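You operate a simulated robot arm through the tools that you are given. There is no shell and no other tool.

You run a simulated robot arm. Do the job below in one go: nothing can be reset, and whatever is moved stays where it is left.

JOB
Put things in order on the top of the desk. At the end: the white tub stands where the yellow hand roller stood; the yellow hand roller stands where the polish jar stood; the green weight from the top of the desk stands on top of the brown carton (marked "BEARINGS"); the polish jar from the top of the desk stands where the green weight stood; whatever was shut is shut again. Leave all else as you found it, and nothing knocked over.
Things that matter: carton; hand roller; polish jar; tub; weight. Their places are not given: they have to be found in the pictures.

The check looks at the end state, three seconds after you hand in, the way a careful person would. Anything else that was tipped, shoved, dropped, spilled or broken makes it a failure.

ROBOT AND FRAMES
A 7-joint arm with a two-finger parallel gripper, fixed in place. Base frame: the origin is at the foot of the arm, x ahead of it, y to its left, z up; the work surface is at about z = 760. Lengths are in mm, angles in degrees, forces in N, time in s.
With the tool pointing down near the work surface it reaches from about 100 to 660 mm from the base axis. Its first joint turns from -66.0 to 66.0 degrees. Payload 1.57 kg.
The TCP is the grasp point between the finger pads, 30 mm short of the fingertips. In the tool frame z runs along the fingers and y along their closing line. The gripper opens to 80 mm. The fingers are 17 mm wide and 12 mm thick; the gripper's body (40 by 82 mm) begins 80 mm behind the TCP.
Orientation is told as [roll, pitch, yaw] about the base's x, y, z axes, in that order, counted from this pose: with the fingers straight down and closing along the base's y, the tool's x points along the base's -x, its y along +y and its z along -z.

CONTROLS
- The arm moves only by the tool move_arm. Its argument "motion" is a list of rows, each a list of 2 entries, a list of its own where there are three numbers: the shift along the base's x, y, z in units of 200 mm (1.0 is 200 mm), then the turn, a rotation vector about the base's x, y, z in units of 90 degrees (1.0 is 90 degrees). In form: [[[dx, dy, dz], [wx, wy, wz]], ...]. A call has 1 to 20 rows; each row is the pose to reach, as a shift and turn from the pose commanded when the call began. "grip" is the finger opening in mm, from 0 to 80, set as the call begins (left out, the last holds). A call with a number of a shift or a turn outside -1 to 1 is refused whole. A row lasts 0.2 s, in which the tool goes at most 50 mm and 8.6 degrees; a call with a longer step from one row to the next is refused whole, and so is a gripper value outside its range. Where a pose cannot be reached the arm comes as near as it can. A force on the tool above 40 N (or 10 N above the force at the start of the call, whichever is more), or a blocked arm, ends the call early, and 0.2 s more pass. The fingers move at their own pace (about 72 mm/s each) and stop on an object; they squeeze with about 30 N. The grip force told is the motor's: it shows also when the fingers shut on nothing. Time passes only in rows, and 0.2 s behind the last, so rows that repeat a pose let the fingers close. The reply holds the time, the measured pose of the TCP, the force on the tool along the base axes, the opening and the grip force, in the units named above and with some noise, with the torque about the TCP (base axes, N m) and any sound that the robot's microphone picked up.
- Cameras (640 x 400 px; columns grow to the right, rows downward): "scene" is fixed at [55.2, 425.7, 1419.1]; the picture's right is [-0.82, -0.58, 0.00], its down [-0.36, 0.52, -0.77] and it looks along [0.45, -0.63, -0.63] (base axes); focal length 312 px, centre (320, 200). "wrist" rides on the gripper at [72, -7, -122] in the tool frame; the picture's right is [0.09, 1.00, 0.00], its down [-0.84, 0.08, -0.54] and it looks along [-0.54, 0.05, 0.84] (tool axes); focal length 238 px, centre (320, 200).
- capture(camera): a new picture of that camera. It takes no simulated time.
- probe_pixels(camera, pixels): there is no depth. For up to 12 entries [column, row, z] of the newest picture of that camera ("zoom" is the newest enlarged one), the place [x, y] in the base frame at which the ray of that pixel passes the height z, good to about 3 mm, but the place of the scene camera against the robot may be out by one fixed shift of up to 12 mm in any direction. It takes no simulated time.
- zoom(camera, box): a new picture of the part [left, top, right, bottom] of that camera's present view, enlarged. It takes no simulated time.
- hand_in(): hands the job in; it is judged then, once.

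Open the gripper and draw the arm clear of the work before you hand the job in, unless the task says otherwise.

The tools are called after "Request:" by a JSON object that holds its "name" and its "arguments". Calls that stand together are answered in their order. move_arm: Moves the arm, as the interface text tells. Its arguments: {"type":"object","properties":{"motion":{"type":"array"},"grip":{"type":"number"}},"required":["motion"]} The other tools are called the same way: capture (camera) takes a picture; probe_pixels (camera, pixels) gives the place at which the rays of pixels pass given heights; zoom (camera, box) takes an enlarged picture of a part of a camera's view; hand_in () hands the job in.

At the start:

```text
time_s: 0.0
tool_pos: [508.7, 84.4, 1071.3]
tcp_rot: [0.0, -0.1, 0.0]
ft_force: [-0.5, 0.4, 0.0]
torque: [0.03, -0.03, 0.02]
opening: 80.1
finger_force: 0.0
```

scene: 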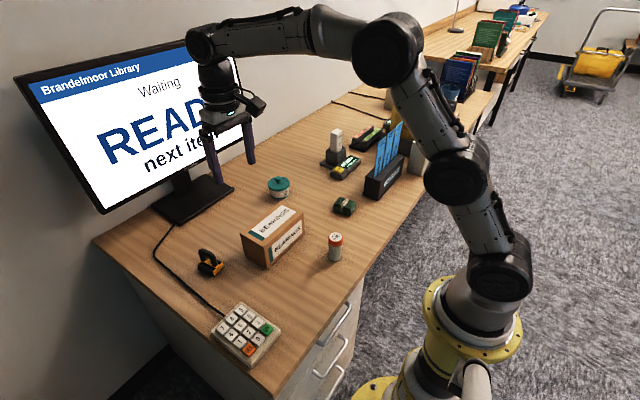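
wrist: 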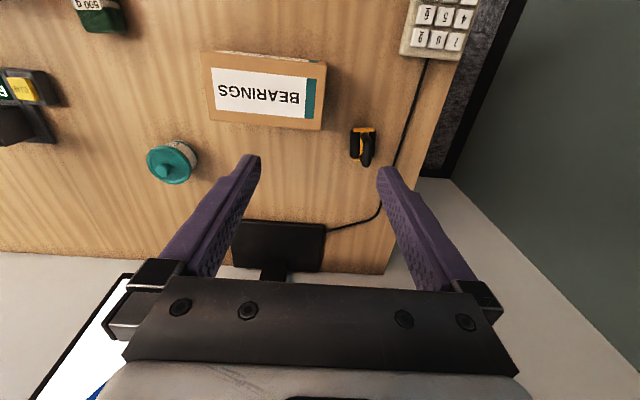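

I see a teal-lidded round object at (279,187), a carton at (272,235), a yellow/black roller at (210,262), a green weight at (344,207) and a small jar at (335,246). I zoom in to identify each one.

Request:
{"name": "zoom", "arguments": {"camera": "scene", "box": [180, 160, 380, 285]}}

Request:
{"name": "zoom", "arguments": {"camera": "scene", "box": [300, 90, 460, 220]}}

Request:
{"name": "zoom", "arguments": {"camera": "wrist", "box": [0, 0, 480, 300]}}

```text
3.20 times, centred on (280, 222) of scene
```

zoom: 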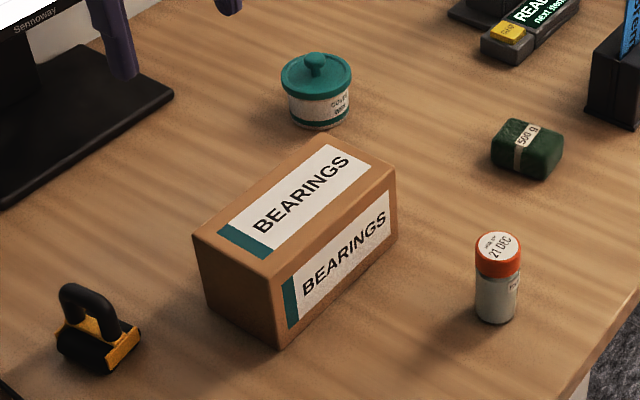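

```text
3.08 times, centred on (380, 155) of scene
```

zoom: 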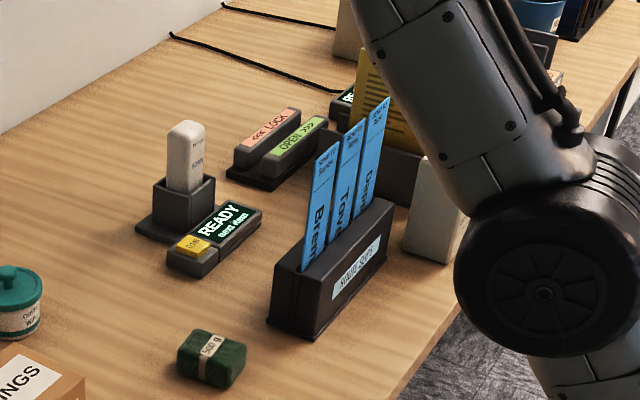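

```text
1.33 times, centred on (240, 150) of wrist
```

zoom: 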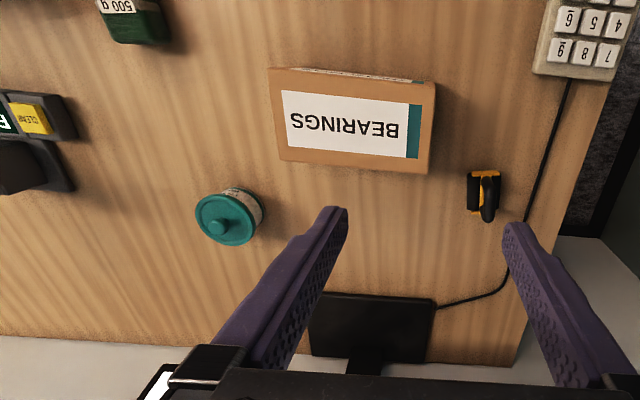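

The teal-lidded item at (279,187) and the red-lidded one at (335,246) could each be the tub or the polish jar. I zoom in on their labels and on the other devices on the desk.

Request:
{"name": "zoom", "arguments": {"camera": "scene", "box": [260, 170, 300, 205]}}

Request:
{"name": "zoom", "arguments": {"camera": "scene", "box": [315, 225, 357, 268]}}

Request:
{"name": "zoom", "arguments": {"camera": "scene", "box": [325, 190, 365, 225]}}

Request:
{"name": "zoom", "arguments": {"camera": "scene", "box": [190, 240, 235, 285]}}

Request:
{"name": "zoom", "arguments": {"camera": "scene", "box": [310, 120, 400, 185]}}

Request:
{"name": "zoom", "arguments": {"camera": "scene", "box": [420, 0, 560, 110]}}

Request:
{"name": "zoom", "arguments": {"camera": "scene", "box": [200, 270, 400, 400]}}

```text
11.43 times, centred on (280, 188) of scene
```

zoom: 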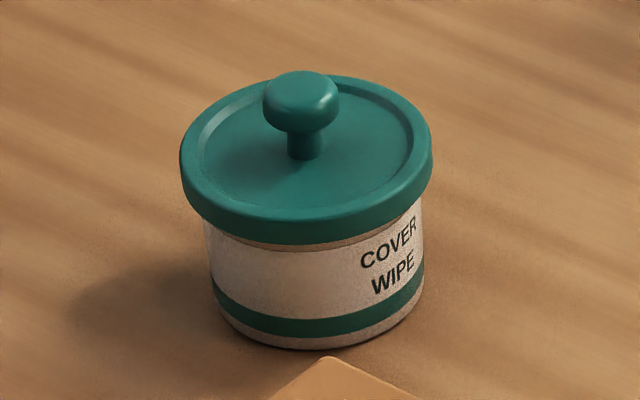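

```text
9.30 times, centred on (336, 246) of scene
```

zoom: 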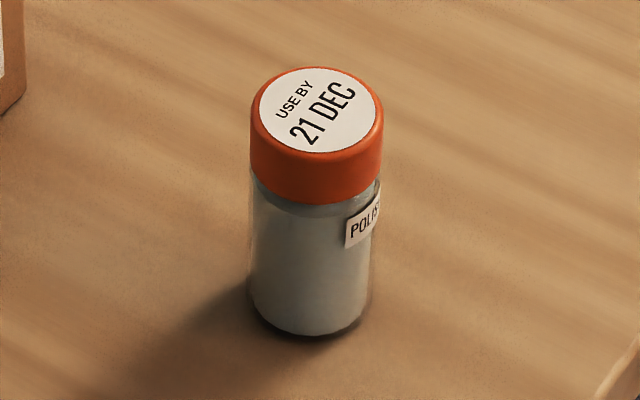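

```text
11.43 times, centred on (345, 208) of scene
```

zoom: 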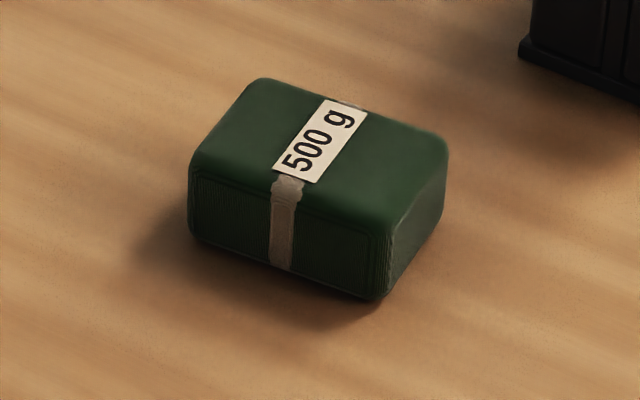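

```text
8.89 times, centred on (212, 262) of scene
```

zoom: 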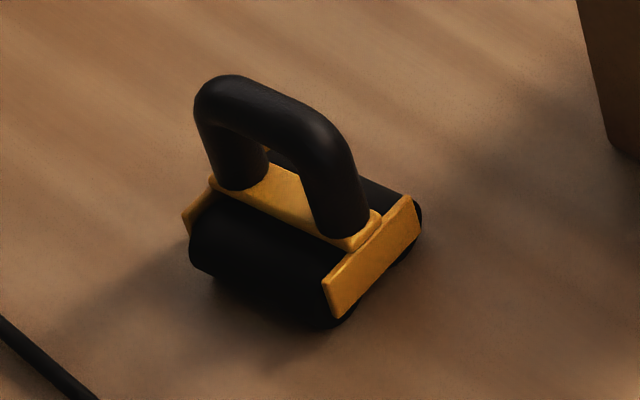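

```text
6.15 times, centred on (355, 152) of scene
```

zoom: 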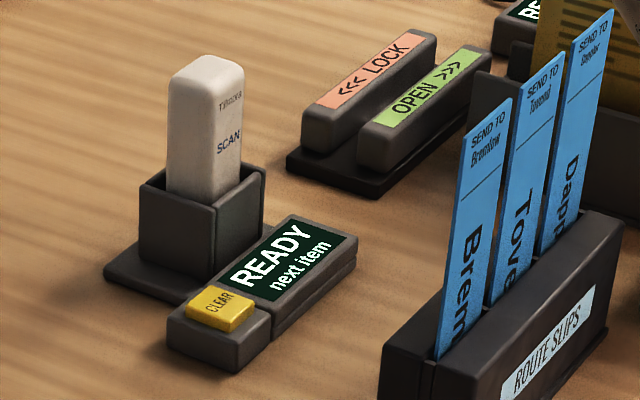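

```text
3.64 times, centred on (490, 55) of scene
```

zoom: 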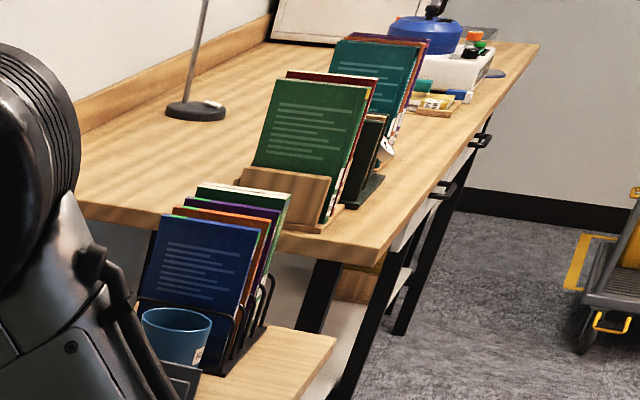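

```text
3.08 times, centred on (300, 335) of scene
```

zoom: 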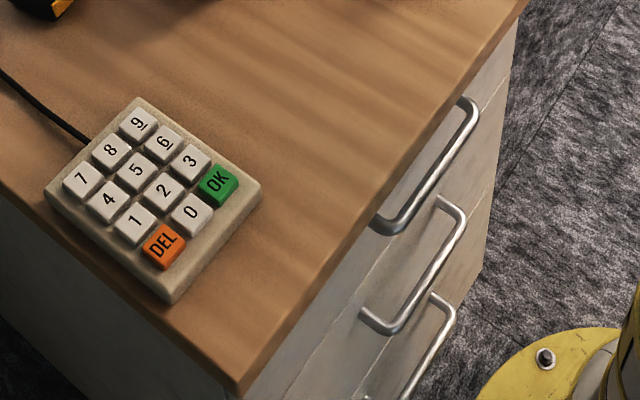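

The teal-lidded one is the white tub, labelled "COVER WIPE" and with a loose-looking knob lid. The red-capped one is the polish jar, labelled "POLISH". The order will be weight, jar, roller, tub, and first I probe both pictures for rough positions.

Request:
{"name": "probe_pixels", "arguments": {"camera": "wrist", "pixels": [[172, 163, 810], [172, 163, 760], [362, 148, 790], [362, 148, 760], [100, 20, 790], [209, 53, 830], [327, 62, 830], [322, 130, 830], [211, 120, 830], [209, 53, 760]]}}

Request:
{"name": "probe_pixels", "arguments": {"camera": "scene", "pixels": [[279, 198, 760], [211, 270, 760], [344, 212, 760], [335, 256, 760], [241, 234, 830], [283, 202, 830], [304, 212, 830], [262, 245, 830], [268, 269, 760], [304, 239, 760], [335, 238, 820]]}}

```text
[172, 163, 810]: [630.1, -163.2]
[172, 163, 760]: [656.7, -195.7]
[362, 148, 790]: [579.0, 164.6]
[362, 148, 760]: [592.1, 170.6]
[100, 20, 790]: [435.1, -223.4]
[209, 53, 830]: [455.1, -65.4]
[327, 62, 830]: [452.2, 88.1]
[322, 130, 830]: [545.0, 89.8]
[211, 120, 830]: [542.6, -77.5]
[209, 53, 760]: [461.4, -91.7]
```

```text
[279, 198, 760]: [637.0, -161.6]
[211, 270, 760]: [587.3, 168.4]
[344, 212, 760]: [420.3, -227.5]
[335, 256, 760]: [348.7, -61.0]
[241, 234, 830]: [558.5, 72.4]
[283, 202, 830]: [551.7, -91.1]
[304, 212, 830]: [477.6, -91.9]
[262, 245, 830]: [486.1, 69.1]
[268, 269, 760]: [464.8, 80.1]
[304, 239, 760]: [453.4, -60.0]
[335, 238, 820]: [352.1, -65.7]
```

Rough positions from the probes are tub (637,-162), roller (587,168), weight (420,-227), jar (350,-62) and carton centre about (510,0). I now probe the nearby obstacles: route slips holder, scanner, console and keypad.

Request:
{"name": "probe_pixels", "arguments": {"camera": "scene", "pixels": [[365, 194, 760], [377, 200, 760], [408, 170, 760], [383, 140, 900], [401, 122, 900], [340, 177, 760], [345, 181, 760], [370, 155, 760], [325, 165, 760], [335, 130, 830], [232, 190, 760], [420, 170, 760]]}}

Request:
{"name": "move_arm", "arguments": {"motion": [[[-0.05, -0.2, 0], [0, 0, 0]], [[-0.1, -0.4, 0], [0, 0, 0]], [[-0.15, -0.6, 0], [0, 0, 0]], [[-0.25, -0.8, 0], [0, 0, 0]], [[-0.35, -0.95, -0.05], [0, 0, 0]]], "grip": 80}}

```text
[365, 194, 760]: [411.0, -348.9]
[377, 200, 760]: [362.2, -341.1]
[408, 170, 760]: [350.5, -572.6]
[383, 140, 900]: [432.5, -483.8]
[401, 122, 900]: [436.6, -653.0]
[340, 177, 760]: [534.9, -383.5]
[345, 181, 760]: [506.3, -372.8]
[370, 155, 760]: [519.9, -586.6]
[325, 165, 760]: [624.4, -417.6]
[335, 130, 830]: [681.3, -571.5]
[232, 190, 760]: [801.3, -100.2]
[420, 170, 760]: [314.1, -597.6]
```

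```text
time_s: 1.2
tool_pos: [439.3, -104.3, 1062.5]
tcp_rot: [0.0, 0.0, -0.1]
ft_force: [-0.7, -0.5, -0.3]
torque: [0.01, 0.01, 0.02]
opening: 79.9
finger_force: 0.1
```

The arm is at (439,-104,1062). I move over the weight near (420,-227) so the wrist camera can see it and the jar.

Request:
{"name": "move_arm", "arguments": {"motion": [[[-0.05, -0.15, -0.15], [0, 0, 0]], [[-0.1, -0.3, -0.3], [0, 0, 0]], [[-0.15, -0.45, -0.45], [0, 0, 0]], [[-0.2, -0.55, -0.6], [0, 0, 0]], [[-0.2, -0.55, -0.65], [0, 0, 0]]]}}

Request:
{"name": "capture", "arguments": {"camera": "wrist"}}

Request:
{"name": "capture", "arguments": {"camera": "scene"}}

```text
time_s: 2.4
tool_pos: [399.4, -215.9, 932.5]
tcp_rot: [0.0, 0.1, 0.1]
ft_force: [-0.1, 0.3, 0.2]
torque: [-0.01, 0.01, 0.02]
opening: 80.2
finger_force: 0.0
```

```text
taken
```

wrist: 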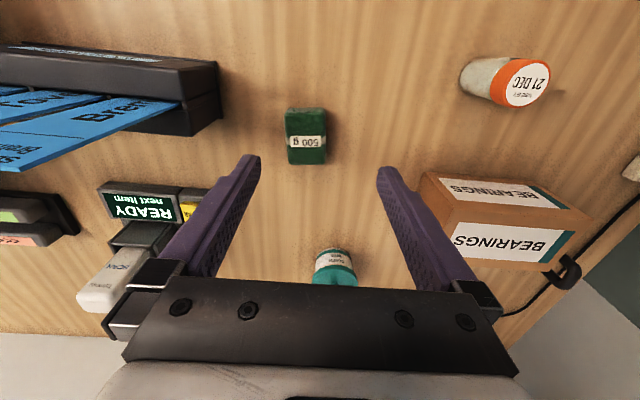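

```text
taken
```

scene: 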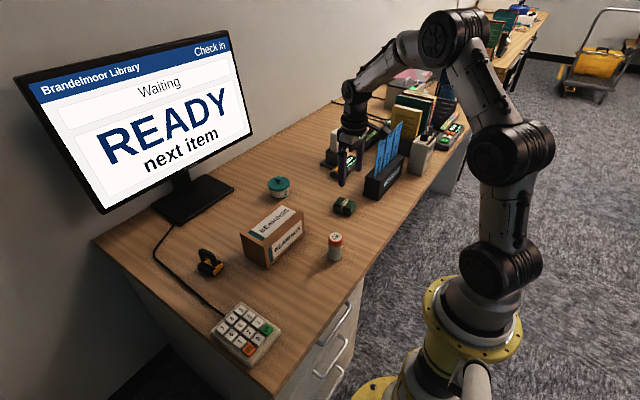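

The weight shows at (305,135) in the wrist view and the jar at (505,82). I zoom in to measure the weight's corners and the jar.

Request:
{"name": "zoom", "arguments": {"camera": "wrist", "box": [265, 90, 345, 180]}}

Request:
{"name": "zoom", "arguments": {"camera": "wrist", "box": [440, 40, 580, 120]}}

Request:
{"name": "zoom", "arguments": {"camera": "wrist", "box": [400, 150, 620, 290]}}

```text
4.44 times, centred on (305, 135) of wrist
```

zoom: 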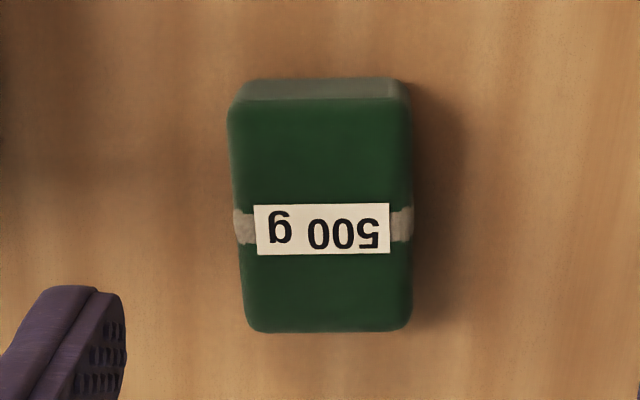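

```text
4.57 times, centred on (510, 80) of wrist
```

zoom: 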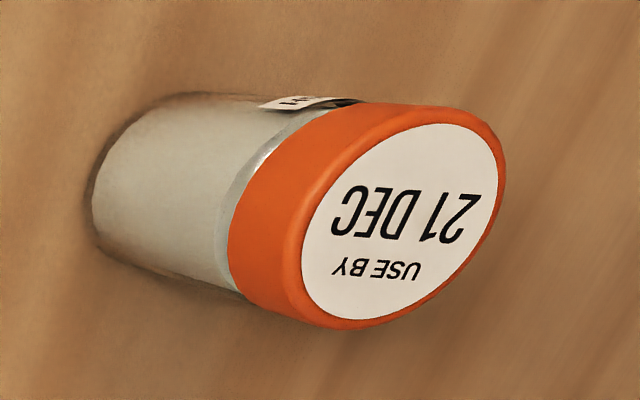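

```text
2.86 times, centred on (510, 220) of wrist
```

zoom: 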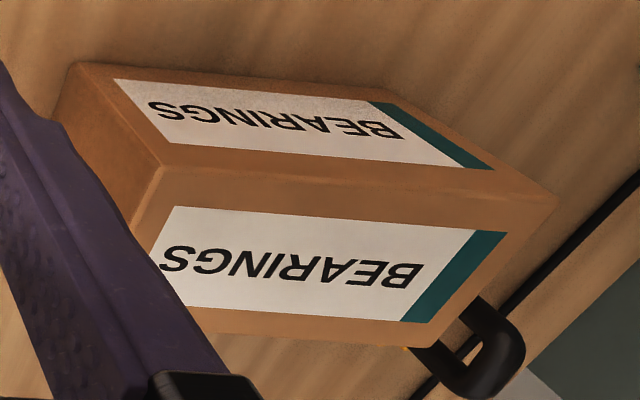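

I probe the weight's top-face corners at several heights to find its size and height, along with the edge where it meets the desk.

Request:
{"name": "probe_pixels", "arguments": {"camera": "wrist", "pixels": [[285.5, 112.5, 785], [325.3, 111.8, 785], [325.9, 164.3, 785], [288.1, 164.7, 785], [285.5, 112.5, 795], [325.3, 111.8, 795], [325.9, 164.3, 795], [288.1, 164.7, 795], [287, 108, 760], [323, 107.3, 760]]}}

Request:
{"name": "probe_pixels", "arguments": {"camera": "scene", "pixels": [[331.5, 202, 785], [331.5, 210, 760], [349, 216, 760], [354, 210, 760], [349, 207, 785]]}}

```text
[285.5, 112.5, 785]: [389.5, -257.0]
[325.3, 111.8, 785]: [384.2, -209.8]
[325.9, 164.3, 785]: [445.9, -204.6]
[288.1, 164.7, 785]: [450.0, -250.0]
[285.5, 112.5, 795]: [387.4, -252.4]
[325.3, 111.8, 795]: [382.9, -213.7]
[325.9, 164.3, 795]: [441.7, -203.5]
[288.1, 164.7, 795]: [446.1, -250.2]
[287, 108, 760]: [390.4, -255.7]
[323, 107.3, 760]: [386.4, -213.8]
```

```text
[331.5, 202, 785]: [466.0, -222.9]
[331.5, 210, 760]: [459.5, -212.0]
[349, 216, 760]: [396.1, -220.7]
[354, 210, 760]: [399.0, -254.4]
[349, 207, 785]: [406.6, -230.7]
```

The weight is about 60 mm in x, 45 mm in y and 25–30 mm tall, centred near (416.5,-230.5) and yawed about +6°. I move above it with that yaw and stop at z≈850 to check alignment.

Request:
{"name": "move_arm", "arguments": {"motion": [[[0.04, -0.03, -0.1], [0, 0, 0.03]], [[0.089, -0.0745, -0.25], [0, 0, 0.064]], [[0.089, -0.0745, -0.4], [0, 0, 0.064]], [[0.089, -0.0745, -0.4065], [0, 0, 0.064]]]}}

Request:
{"name": "capture", "arguments": {"camera": "wrist"}}

Request:
{"name": "zoom", "arguments": {"camera": "wrist", "box": [230, 80, 410, 220]}}

```text
time_s: 3.4
tool_pos: [416.7, -231.4, 851.3]
tcp_rot: [-0.1, 0.0, 5.8]
ft_force: [0.1, -0.7, 0.3]
torque: [-0.04, -0.02, 0.0]
opening: 79.9
finger_force: 0.0
```

```text
taken
```

wrist: 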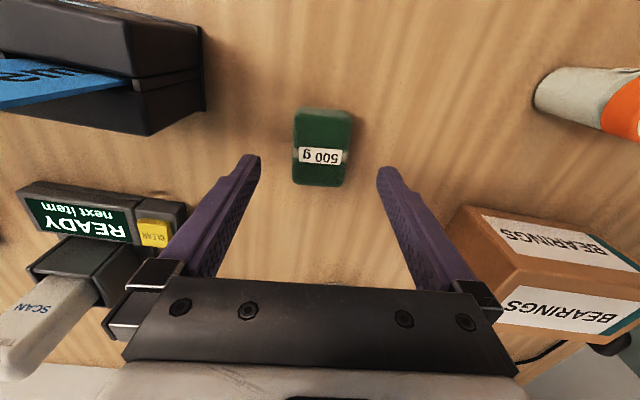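

```text
2.86 times, centred on (320, 150) of wrist
```

zoom: 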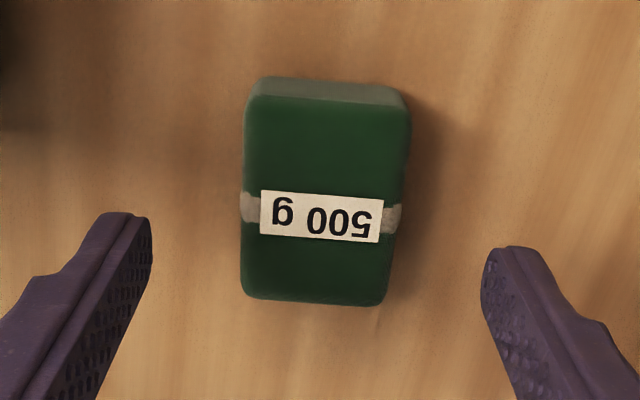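

The label and edges now slope the same way as the gripper's closing line, so yaw matches. I probe the corners of the zoomed picture to check the centre.

Request:
{"name": "probe_pixels", "arguments": {"camera": "zoom", "pixels": [[247, 97, 787], [408, 108, 787], [387, 303, 787], [243, 293, 787], [262, 80, 762], [393, 90, 762], [325, 200, 787], [247, 97, 780], [408, 108, 780], [387, 303, 780], [243, 293, 780]]}}

```text
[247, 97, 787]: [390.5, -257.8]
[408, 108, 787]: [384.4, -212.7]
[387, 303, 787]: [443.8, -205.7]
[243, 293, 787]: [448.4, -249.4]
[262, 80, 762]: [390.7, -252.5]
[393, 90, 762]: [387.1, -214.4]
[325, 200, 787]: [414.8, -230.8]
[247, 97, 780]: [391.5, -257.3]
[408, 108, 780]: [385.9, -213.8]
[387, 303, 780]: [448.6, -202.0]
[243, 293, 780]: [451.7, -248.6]
```

The weight's centre is about (416.8,-231.4), which matches the TCP. I descend to z≈795, leaving the fingertips about 5 mm off the desk.

Request:
{"name": "move_arm", "arguments": {"motion": [[[0, 0, -0.1], [0, 0, 0]], [[0, 0, -0.2], [0, 0, 0]], [[0, 0, -0.25], [0, 0, 0]], [[0, 0, -0.275], [0, 0, 0]], [[0, 0, -0.275], [0, 0, 0]]]}}

Request:
{"name": "capture", "arguments": {"camera": "wrist"}}

```text
time_s: 4.6
tool_pos: [416.9, -230.3, 796.7]
tcp_rot: [0.0, 0.0, 5.8]
ft_force: [0.1, 0.6, 0.4]
torque: [-0.01, 0.01, 0.03]
opening: 79.9
finger_force: 0.0
```

```text
taken
```

wrist: 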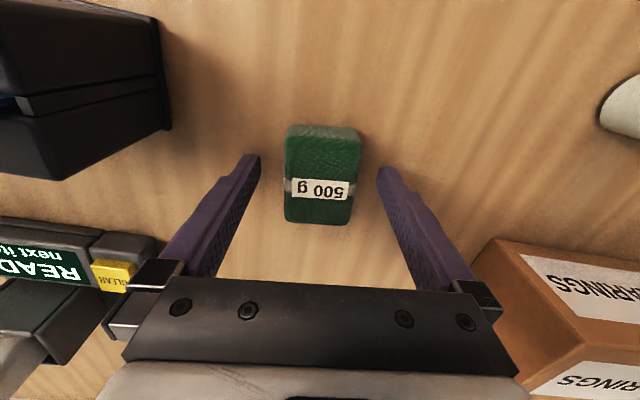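

The fingertips straddle the weight at rows ~160–225 with clear gaps on both sides. I close the gripper on it.

Request:
{"name": "move_arm", "arguments": {"motion": [[[0, 0, 0], [0, 0, 0]], [[0, 0, 0], [0, 0, 0]], [[0, 0, 0], [0, 0, 0]], [[0, 0, 0], [0, 0, 0]], [[0, 0, 0], [0, 0, 0]]], "grip": 20}}

```text
time_s: 5.8
tool_pos: [416.7, -230.9, 796.2]
tcp_rot: [0.0, 0.0, 5.8]
ft_force: [0.0, 0.5, -1.4]
torque: [0.03, -0.03, 0.07]
opening: 45.6
finger_force: 30.1
```

The gripper holds at 45.6 mm and 30 N, so the weight is gripped at (416.8,-230.9). I lift it slowly, then raise it well above the carton.

Request:
{"name": "move_arm", "arguments": {"motion": [[[0, 0, 0.03], [0, 0, 0]], [[0, 0, 0.1], [0, 0, 0]], [[0, 0, 0.25], [0, 0, 0]], [[0, 0, 0.45], [0, 0, 0]], [[0, 0, 0.65], [0, 0, 0]], [[0, 0, 0.8], [0, 0, 0]]]}}

Request:
{"name": "capture", "arguments": {"camera": "wrist"}}

Request:
{"name": "capture", "arguments": {"camera": "scene"}}

```text
time_s: 7.2
tool_pos: [416.8, -230.8, 955.6]
tcp_rot: [0.0, -0.1, 5.8]
ft_force: [-0.9, -0.4, -5.8]
torque: [0.02, 0.01, -0.01]
opening: 45.5
finger_force: 30.5
```

```text
taken
```

wrist: 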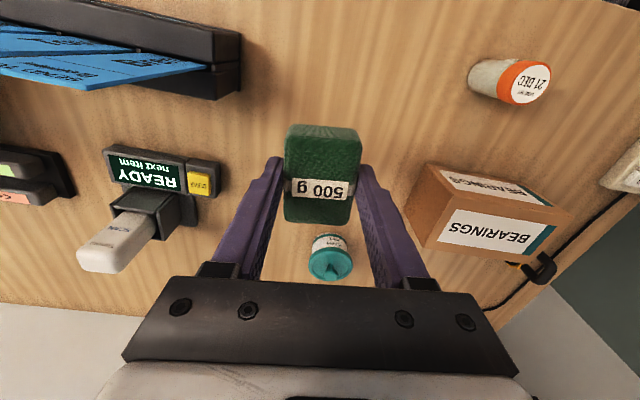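

```text
taken
```

scene: 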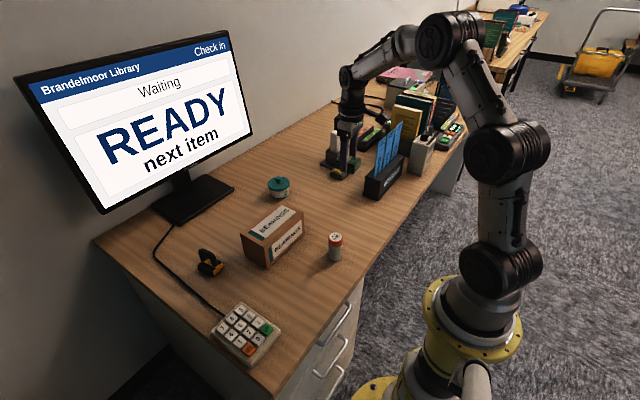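

The weight is lifted (5.8 N down, opening 45.5). I carry it at height toward a point in front of the carton so the wrist camera can measure the carton top.

Request:
{"name": "move_arm", "arguments": {"motion": [[[0, 0.2, 0.05], [0, 0, 0]], [[0, 0.4, 0.1], [0, 0, 0]], [[0, 0.6, 0.1], [0, 0, 0]], [[0, 0.8, 0.1], [0, 0, 0]], [[0, 0.95, 0.1], [0, 0, 0]], [[0, 0.95, 0.1], [0, 0, 0]]]}}

Request:
{"name": "capture", "arguments": {"camera": "wrist"}}

Request:
{"name": "capture", "arguments": {"camera": "scene"}}

```text
time_s: 8.6
tool_pos: [417.0, -37.3, 976.0]
tcp_rot: [-0.1, 0.1, 5.7]
ft_force: [-0.8, -0.2, -4.8]
torque: [0.02, 0.01, -0.02]
opening: 45.7
finger_force: 29.6
```

```text
taken
```

wrist: 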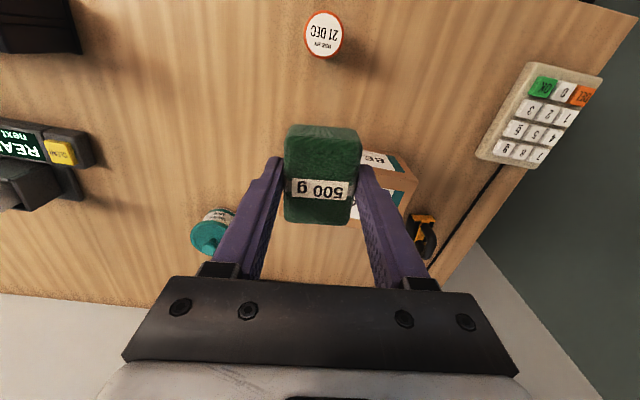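

```text
taken
```

scene: 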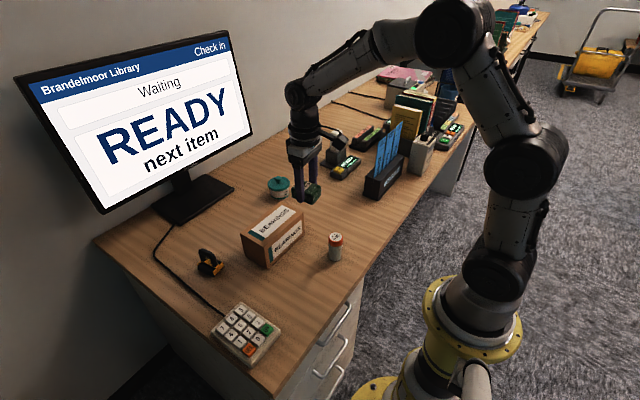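

The held weight hides the carton in this view. I probe the monitor foot to judge clearance before moving forward, so that I can look straight down on the carton.

Request:
{"name": "probe_pixels", "arguments": {"camera": "scene", "pixels": [[186, 227, 760], [234, 189, 760], [152, 207, 760], [103, 213, 860], [252, 138, 860], [335, 256, 760], [279, 198, 760]]}}

Request:
{"name": "zoom", "arguments": {"camera": "scene", "box": [230, 170, 360, 280]}}

```text
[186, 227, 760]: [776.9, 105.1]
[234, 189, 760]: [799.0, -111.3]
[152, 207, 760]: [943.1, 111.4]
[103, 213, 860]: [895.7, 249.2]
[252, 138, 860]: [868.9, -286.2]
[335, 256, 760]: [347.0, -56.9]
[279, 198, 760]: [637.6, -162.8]
```

```text
3.64 times, centred on (295, 225) of scene
```

zoom: 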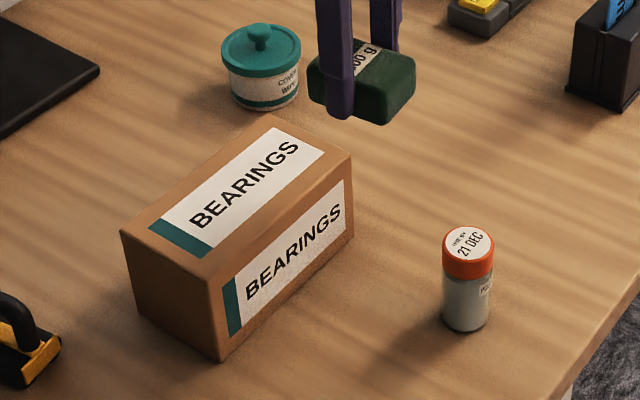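

The monitor foot starts at x≈777 and the screen is farther back, so there's room. I move to about (580,0,976), where the wrist camera sits right above the carton.

Request:
{"name": "move_arm", "arguments": {"motion": [[[0.2, 0.05, 0], [0, 0, 0]], [[0.4, 0.1, 0], [0, 0, 0]], [[0.6, 0.15, 0], [0, 0, 0]], [[0.8, 0.19, 0], [0, 0, 0]], [[0.8, 0.19, 0], [0, 0, 0]]]}}

Request:
{"name": "capture", "arguments": {"camera": "wrist"}}

Request:
{"name": "zoom", "arguments": {"camera": "wrist", "box": [200, 0, 440, 150]}}

```text
time_s: 9.8
tool_pos: [576.5, -1.6, 976.2]
tcp_rot: [0.0, 0.1, 5.8]
ft_force: [0.2, -0.7, -5.4]
torque: [-0.01, 0.02, 0.01]
opening: 45.9
finger_force: 29.7
```

```text
taken
```

wrist: 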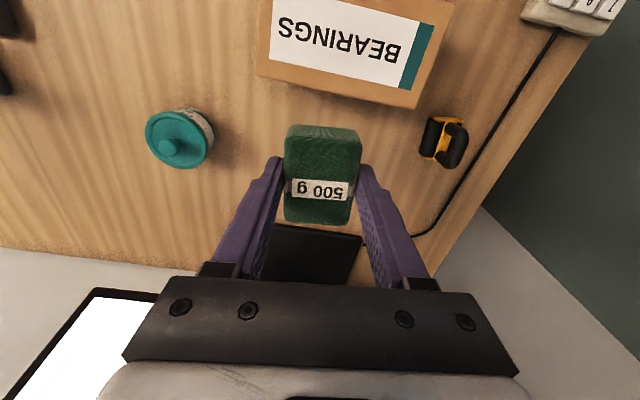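

```text
2.67 times, centred on (320, 75) of wrist
```

zoom: 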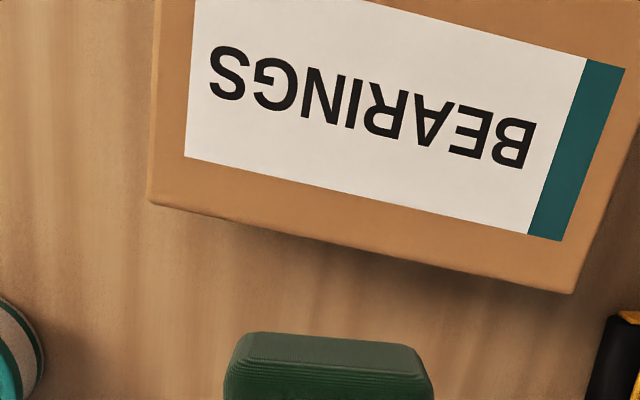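

The carton's near edge is cut off at the top of the view. I go a bit higher and farther forward so the whole carton top is visible.

Request:
{"name": "move_arm", "arguments": {"motion": [[[0.05, 0, 0.12], [0, 0, 0]], [[0.12, 0, 0.25], [0, 0, 0]], [[0.18, 0, 0.3], [0, 0, 0]], [[0.18, 0, 0.3], [0, 0, 0]]]}}

Request:
{"name": "capture", "arguments": {"camera": "wrist"}}

Request:
{"name": "zoom", "arguments": {"camera": "wrist", "box": [200, 0, 440, 150]}}

```text
time_s: 10.8
tool_pos: [613.3, -0.6, 1035.1]
tcp_rot: [0.0, 0.0, 5.8]
ft_force: [-0.7, 0.5, -4.8]
torque: [-0.02, 0.0, 0.01]
opening: 45.7
finger_force: 29.8
```

```text
taken
```

wrist: 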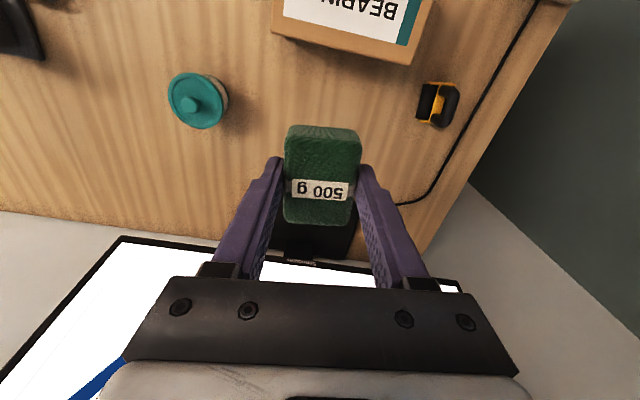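

```text
2.67 times, centred on (320, 75) of wrist
```

zoom: 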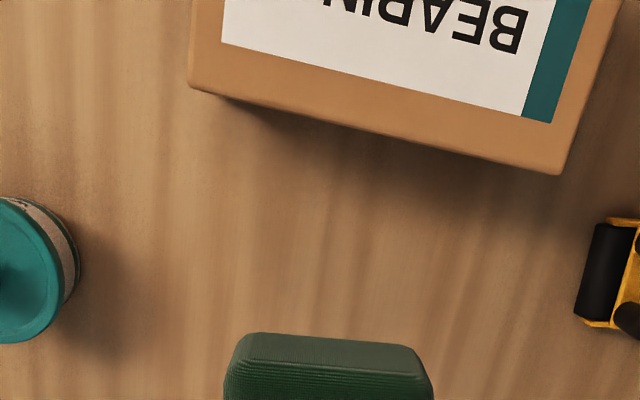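

Going forward pushed the carton up out of view, so I back up to x≈545 at the same height.

Request:
{"name": "move_arm", "arguments": {"motion": [[[-0.15, 0, 0], [0, 0, 0]], [[-0.3, 0, 0], [0, 0, 0]], [[-0.36, 0, 0], [0, 0, 0]], [[-0.36, 0, 0], [0, 0, 0]]]}}

Request:
{"name": "capture", "arguments": {"camera": "wrist"}}

Request:
{"name": "zoom", "arguments": {"camera": "wrist", "box": [200, 0, 440, 150]}}

```text
time_s: 11.8
tool_pos: [539.0, -0.6, 1036.1]
tcp_rot: [0.0, 0.0, 5.9]
ft_force: [-0.1, 0.2, -5.2]
torque: [0.06, 0.01, -0.01]
opening: 45.8
finger_force: 29.3
```

```text
taken
```

wrist: 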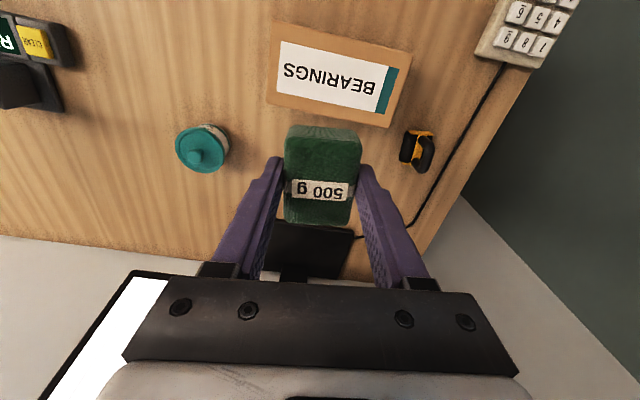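

```text
2.67 times, centred on (320, 75) of wrist
```

zoom: 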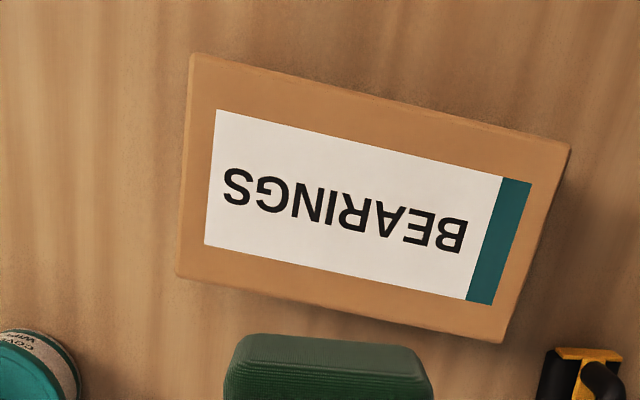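

The whole carton top is visible now, with zoom corners at (190,55), (570,145), (500,342) and (178,276). I probe them at candidate heights.

Request:
{"name": "probe_pixels", "arguments": {"camera": "zoom", "pixels": [[192, 57, 835], [567, 146, 835], [500, 340, 835], [179, 275, 835], [192, 57, 845], [567, 146, 845], [500, 340, 845], [179, 275, 845], [360, 200, 835]]}}

Request:
{"name": "zoom", "arguments": {"camera": "scene", "box": [230, 195, 320, 275]}}

```text
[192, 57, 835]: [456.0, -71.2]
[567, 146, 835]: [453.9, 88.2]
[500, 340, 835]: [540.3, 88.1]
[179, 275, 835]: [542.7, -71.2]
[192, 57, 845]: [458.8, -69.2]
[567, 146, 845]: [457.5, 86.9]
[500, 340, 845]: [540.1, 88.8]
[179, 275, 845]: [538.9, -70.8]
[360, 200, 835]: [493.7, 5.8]
```

```text
5.00 times, centred on (275, 235) of scene
```

zoom: 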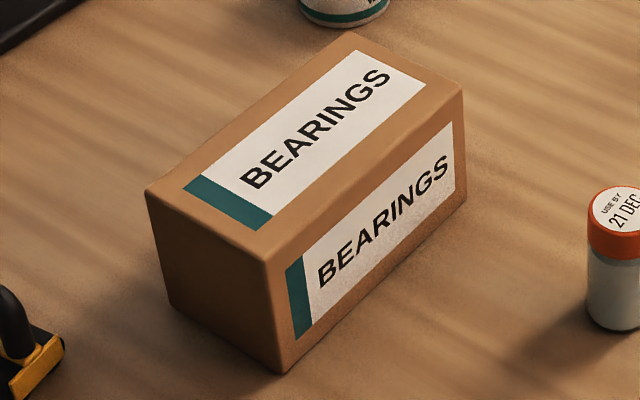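

The carton top spans x≈455–541 and y≈-71 to 88, centred at (498,8). I use the scene zoom's vertical edges to pin down its height.

Request:
{"name": "probe_pixels", "arguments": {"camera": "zoom", "pixels": [[283, 373, 760], [268, 262, 830], [268, 262, 840], [268, 262, 850], [467, 192, 760], [463, 92, 830], [463, 92, 840], [463, 92, 850], [172, 305, 760], [147, 190, 830], [147, 190, 840], [147, 190, 850]]}}

```text
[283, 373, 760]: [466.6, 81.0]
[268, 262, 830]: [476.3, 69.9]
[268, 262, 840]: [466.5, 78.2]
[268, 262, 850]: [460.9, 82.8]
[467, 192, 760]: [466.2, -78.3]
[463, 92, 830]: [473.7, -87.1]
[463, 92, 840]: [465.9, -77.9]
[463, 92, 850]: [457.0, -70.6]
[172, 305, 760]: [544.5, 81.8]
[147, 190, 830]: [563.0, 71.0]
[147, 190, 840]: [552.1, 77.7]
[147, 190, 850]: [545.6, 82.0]
```

The scene edges agree on a carton top near z≈840–845, and the held weight's bottom is about 36 mm below the TCP. I move above the carton centre (498,8) and come down to TCP z≈895.

Request:
{"name": "move_arm", "arguments": {"motion": [[[-0.1, 0.02, 0], [0, 0, 0]], [[-0.2125, 0.0525, -0.1], [0, 0, 0]], [[-0.2125, 0.0525, -0.3], [0, 0, 0]], [[-0.2125, 0.0525, -0.5], [0, 0, 0]], [[-0.2125, 0.0525, -0.65], [0, 0, 0]], [[-0.2125, 0.0525, -0.7], [0, 0, 0]], [[-0.2125, 0.0525, -0.7], [0, 0, 0]]]}}

Request:
{"name": "capture", "arguments": {"camera": "scene"}}

Request:
{"name": "zoom", "arguments": {"camera": "scene", "box": [220, 160, 340, 275]}}

Request:
{"name": "capture", "arguments": {"camera": "wrist"}}

```text
time_s: 13.4
tool_pos: [497.9, 8.9, 895.2]
tcp_rot: [0.0, 0.0, 5.8]
ft_force: [1.0, 0.5, -5.0]
torque: [-0.02, 0.01, 0.03]
opening: 45.6
finger_force: 30.0
```

```text
taken
```

scene: 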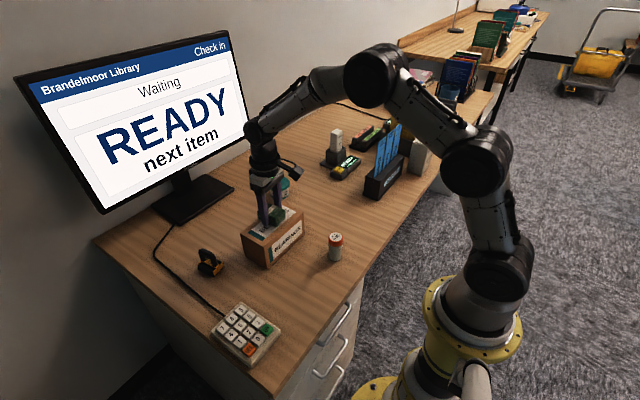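

```text
3.48 times, centred on (280, 218) of scene
```

zoom: 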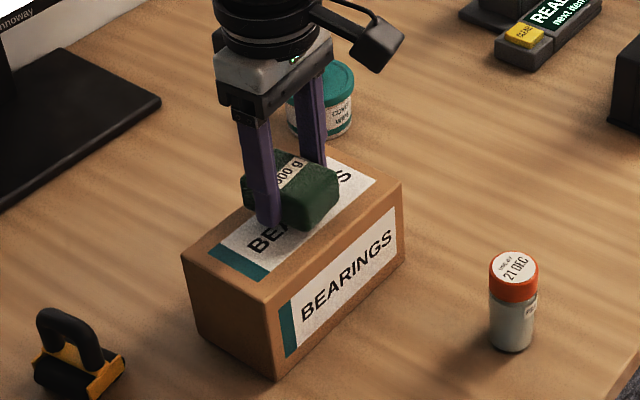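

```text
taken
```

wrist: 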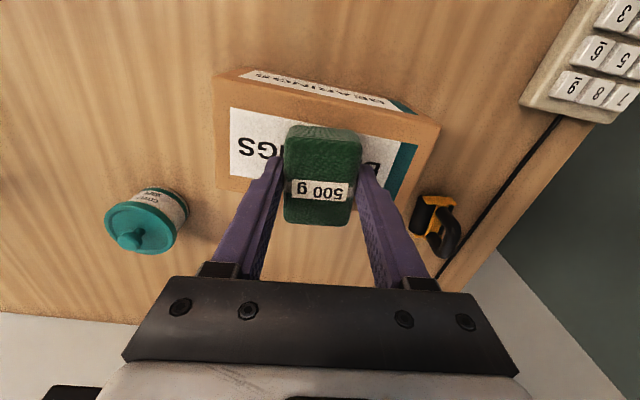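

The weight hovers over the carton top with a small gap and the force is steady at -5 N. I lower it in small steps and watch for contact.

Request:
{"name": "move_arm", "arguments": {"motion": [[[0, 0, -0.02], [0, 0, 0]], [[0, 0, -0.04], [0, 0, 0]], [[0, 0, -0.055], [0, 0, 0]], [[0, 0, -0.065], [0, 0, 0]], [[0, 0, -0.07], [0, 0, 0]]]}}

```text
time_s: 14.6
tool_pos: [498.2, 8.5, 885.7]
tcp_rot: [0.0, -0.4, 5.8]
ft_force: [-16.0, -0.6, 30.5]
torque: [0.07, 0.35, 0.1]
opening: 46.0
finger_force: 30.2
```

Contact came at TCP z≈885.7 (+30 N), so the carton top is around 849. I back off a few millimetres until the force is small.

Request:
{"name": "move_arm", "arguments": {"motion": [[[0, 0, 0.012], [0, 0, 0]], [[0, 0, 0.022], [0, 0, 0]], [[0, 0, 0.022], [0, 0, 0]]]}}

Request:
{"name": "zoom", "arguments": {"camera": "scene", "box": [230, 170, 320, 275]}}

```text
time_s: 15.4
tool_pos: [498.7, 8.7, 886.2]
tcp_rot: [0.0, -0.1, 5.7]
ft_force: [1.7, 2.1, 8.1]
torque: [0.09, -0.45, 0.06]
opening: 45.7
finger_force: 30.2
```

```text
3.81 times, centred on (275, 222) of scene
```

zoom: 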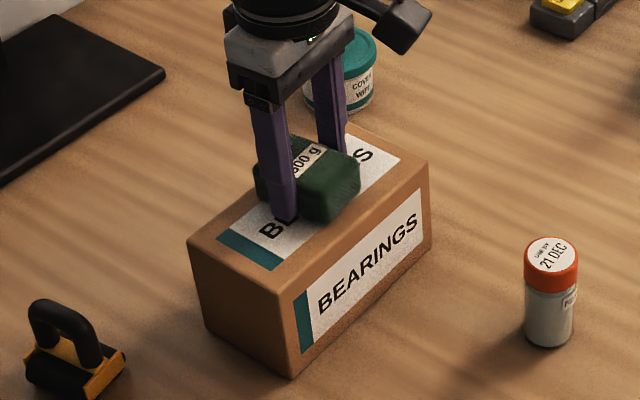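

The weight sits on the carton with a light residual press (8 N). I open the gripper and then lift straight up.

Request:
{"name": "move_arm", "arguments": {"motion": [[[0, 0, 0.004], [0, 0, 0]], [[0, 0, 0.004], [0, 0, 0]], [[0, 0, 0.004], [0, 0, 0]], [[0, 0, 0.004], [0, 0, 0]]], "grip": 70}}

Request:
{"name": "move_arm", "arguments": {"motion": [[[0, 0, 0.1], [0, 0, 0]], [[0, 0, 0.3], [0, 0, 0]], [[0, 0, 0.5], [0, 0, 0]], [[-0.05, 0, 0.6], [0, 0, 0]]]}}

Request:
{"name": "capture", "arguments": {"camera": "scene"}}

Request:
{"name": "capture", "arguments": {"camera": "wrist"}}

```text
time_s: 16.4
tool_pos: [498.6, 9.6, 888.4]
tcp_rot: [0.0, 0.0, 5.8]
ft_force: [-0.2, 0.1, -0.3]
torque: [0.02, 0.02, 0.0]
opening: 70.0
finger_force: 0.1
```

```text
time_s: 17.4
tool_pos: [487.0, 7.0, 1008.3]
tcp_rot: [0.0, 0.0, 5.8]
ft_force: [0.6, -0.5, -1.0]
torque: [0.0, -0.01, -0.01]
opening: 69.8
finger_force: 0.1
```

```text
taken
```

scene: 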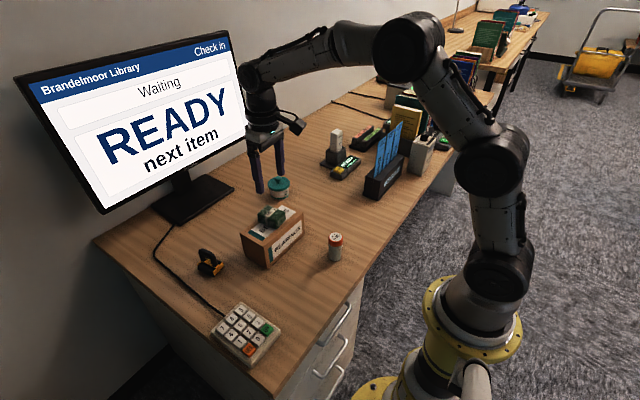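

```text
taken
```

wrist: 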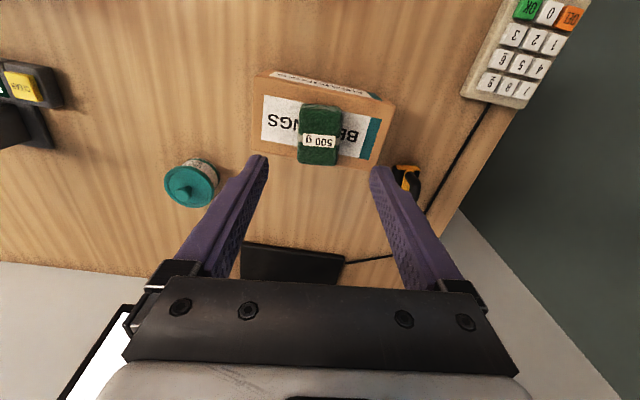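

The weight rests flat on the carton. Next I move above the polish jar near (345,-57) to measure it.

Request:
{"name": "zoom", "arguments": {"camera": "scene", "box": [230, 190, 320, 275]}}

Request:
{"name": "move_arm", "arguments": {"motion": [[[-0.15, -0.07, 0], [0, 0, -0.02]], [[-0.35, -0.15, -0.05], [0, 0, -0.04]], [[-0.53, -0.24, -0.13], [0, 0, -0.064]], [[-0.69, -0.315, -0.25], [0, 0, -0.064]], [[-0.69, -0.315, -0.38], [0, 0, -0.064]], [[-0.69, -0.315, -0.38], [0, 0, -0.064]]], "grip": 80}}

Request:
{"name": "capture", "arguments": {"camera": "wrist"}}

Request:
{"name": "zoom", "arguments": {"camera": "wrist", "box": [240, 60, 400, 200]}}

```text
4.71 times, centred on (275, 232) of scene
```

zoom: 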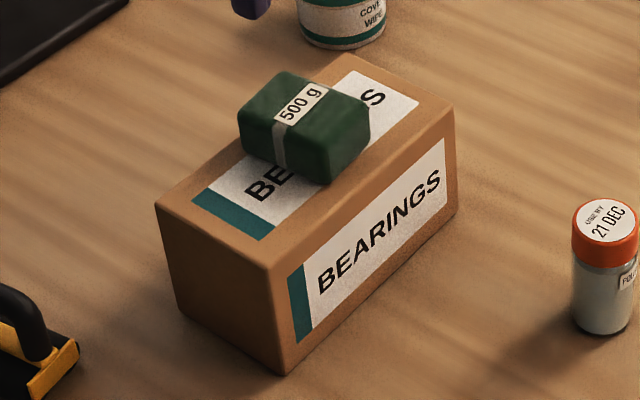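

```text
time_s: 18.8
tool_pos: [349.7, -54.1, 932.7]
tcp_rot: [0.0, 0.0, 0.0]
ft_force: [-0.3, -0.5, 0.2]
torque: [-0.01, -0.01, 0.0]
opening: 79.9
finger_force: 0.1
```

```text
taken
```

wrist: 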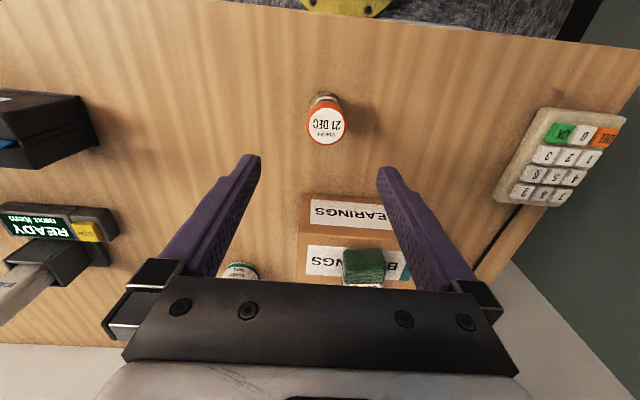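

```text
2.86 times, centred on (320, 130) of wrist
```

zoom: 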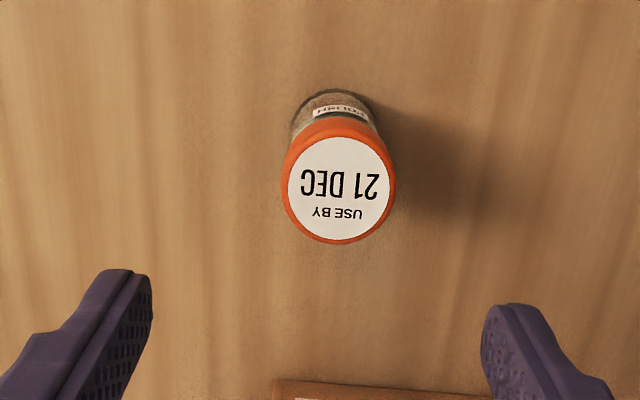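

The jar's cap is at zoom (339,188) and its base rim at about (330,95). I probe the cap's centre and edges at candidate heights.

Request:
{"name": "probe_pixels", "arguments": {"camera": "zoom", "pixels": [[339, 188, 820], [339, 188, 830], [339, 188, 840], [283, 188, 830], [396, 188, 830], [340, 243, 830], [340, 136, 830], [332, 91, 762], [292, 120, 762], [379, 125, 762]]}}

Request:
{"name": "zoom", "arguments": {"camera": "scene", "box": [315, 225, 357, 268]}}

```text
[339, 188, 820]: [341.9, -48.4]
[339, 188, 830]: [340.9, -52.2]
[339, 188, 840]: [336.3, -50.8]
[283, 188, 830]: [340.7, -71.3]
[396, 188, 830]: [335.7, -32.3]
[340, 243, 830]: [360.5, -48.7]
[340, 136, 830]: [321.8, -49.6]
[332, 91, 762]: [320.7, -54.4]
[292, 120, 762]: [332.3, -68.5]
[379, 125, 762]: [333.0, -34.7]
```

```text
9.30 times, centred on (336, 246) of scene
```

zoom: 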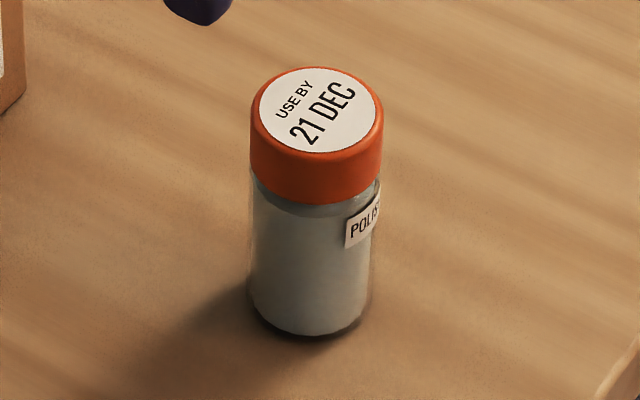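

The jar's cap is about 38 mm across, centred near (339.5,-51). I use the scene zoom to get its height, so I know where to grip.

Request:
{"name": "probe_pixels", "arguments": {"camera": "zoom", "pixels": [[311, 297, 760], [318, 110, 820], [318, 110, 830], [318, 110, 840], [318, 110, 850], [316, 175, 800], [316, 175, 810], [316, 175, 820]]}}

```text
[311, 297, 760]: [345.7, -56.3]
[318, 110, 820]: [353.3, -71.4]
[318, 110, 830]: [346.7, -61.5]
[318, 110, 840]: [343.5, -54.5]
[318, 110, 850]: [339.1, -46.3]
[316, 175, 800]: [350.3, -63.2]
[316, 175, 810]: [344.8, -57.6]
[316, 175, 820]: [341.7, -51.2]
```

The jar is about 77 mm tall with its cap from roughly 812 to 837. I descend over (339.5,-51) to z≈860 first to verify centring.

Request:
{"name": "move_arm", "arguments": {"motion": [[[-0.0525, 0.02, -0.1], [0, 0, 0]], [[-0.0525, 0.02, -0.25], [0, 0, 0]], [[-0.0525, 0.02, -0.3], [0, 0, 0]], [[-0.0525, 0.02, -0.3], [0, 0, 0]]]}}

Request:
{"name": "capture", "arguments": {"camera": "wrist"}}

Request:
{"name": "zoom", "arguments": {"camera": "wrist", "box": [240, 80, 400, 220]}}

```text
time_s: 19.8
tool_pos: [340.1, -51.8, 872.0]
tcp_rot: [0.0, 0.0, 0.1]
ft_force: [0.7, -0.3, -0.1]
torque: [0.0, -0.02, 0.0]
opening: 80.2
finger_force: 0.1
```

```text
taken
```

wrist: 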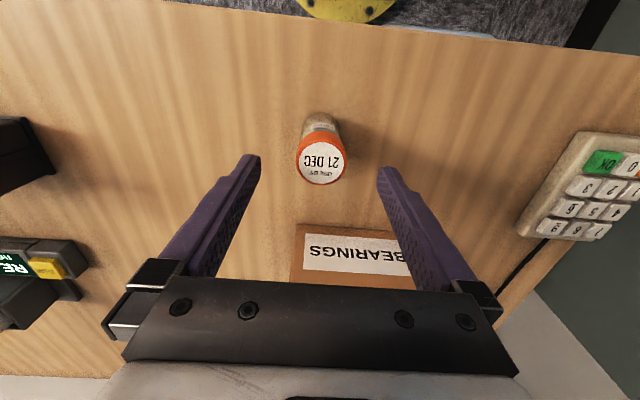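

```text
2.86 times, centred on (320, 150) of wrist
```

zoom: 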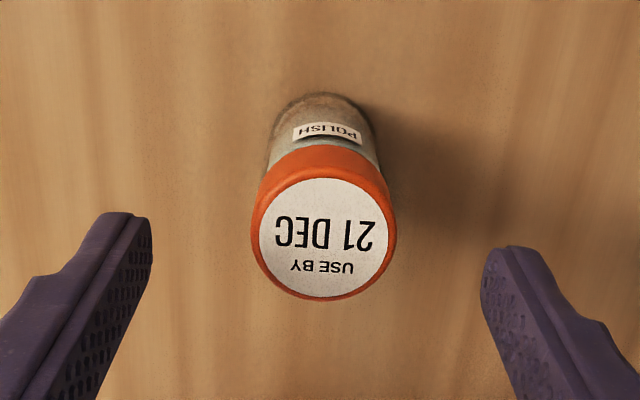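

The "POLISH" label and cap are clear, with the cap centre at zoom (323,238). I probe it once more to fine-tune the centring.

Request:
{"name": "probe_pixels", "arguments": {"camera": "zoom", "pixels": [[323, 238, 836], [251, 232, 832], [396, 240, 832], [322, 300, 834], [323, 178, 834], [322, 93, 762], [266, 150, 762], [380, 150, 762]]}}

```text
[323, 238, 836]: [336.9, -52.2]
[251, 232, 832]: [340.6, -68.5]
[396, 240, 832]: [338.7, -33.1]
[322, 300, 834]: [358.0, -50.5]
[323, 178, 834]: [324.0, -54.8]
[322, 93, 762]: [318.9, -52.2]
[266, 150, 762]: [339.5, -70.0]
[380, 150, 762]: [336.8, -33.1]
```

The jar's centre is about (339,-51.5), which agrees with the TCP. I descend to z≈806 and then close.

Request:
{"name": "move_arm", "arguments": {"motion": [[[0, 0, -0.1], [0, 0, 0]], [[0, 0, -0.2], [0, 0, 0]], [[0, 0, -0.28], [0, 0, 0]], [[0, 0, -0.32], [0, 0, 0]], [[0, 0, -0.32], [0, 0, 0]]]}}

Request:
{"name": "move_arm", "arguments": {"motion": [[[0, 0, 0], [0, 0, 0]], [[0, 0, 0], [0, 0, 0]], [[0, 0, 0], [0, 0, 0]], [[0, 0, 0], [0, 0, 0]], [[0, 0, 0], [0, 0, 0]]], "grip": 15}}

Request:
{"name": "capture", "arguments": {"camera": "wrist"}}

```text
time_s: 21.0
tool_pos: [339.3, -49.7, 808.1]
tcp_rot: [0.0, 0.0, 0.0]
ft_force: [0.3, -0.6, -0.1]
torque: [0.04, -0.01, 0.01]
opening: 80.1
finger_force: 0.1
```

```text
time_s: 22.2
tool_pos: [340.1, -49.1, 808.5]
tcp_rot: [0.0, 0.0, 0.0]
ft_force: [-0.5, 0.0, -1.2]
torque: [-0.05, -0.02, 0.0]
opening: 35.8
finger_force: 30.4
```

```text
taken
```

wrist: 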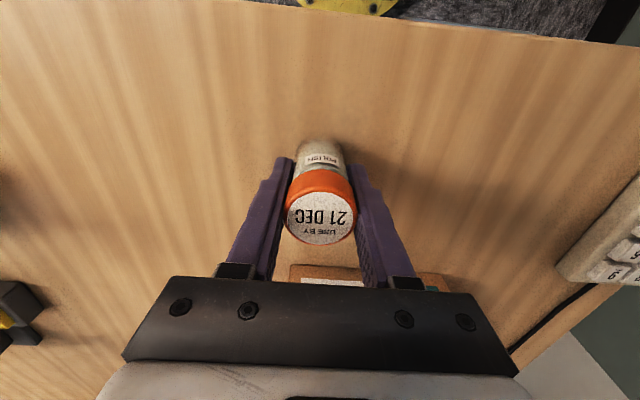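

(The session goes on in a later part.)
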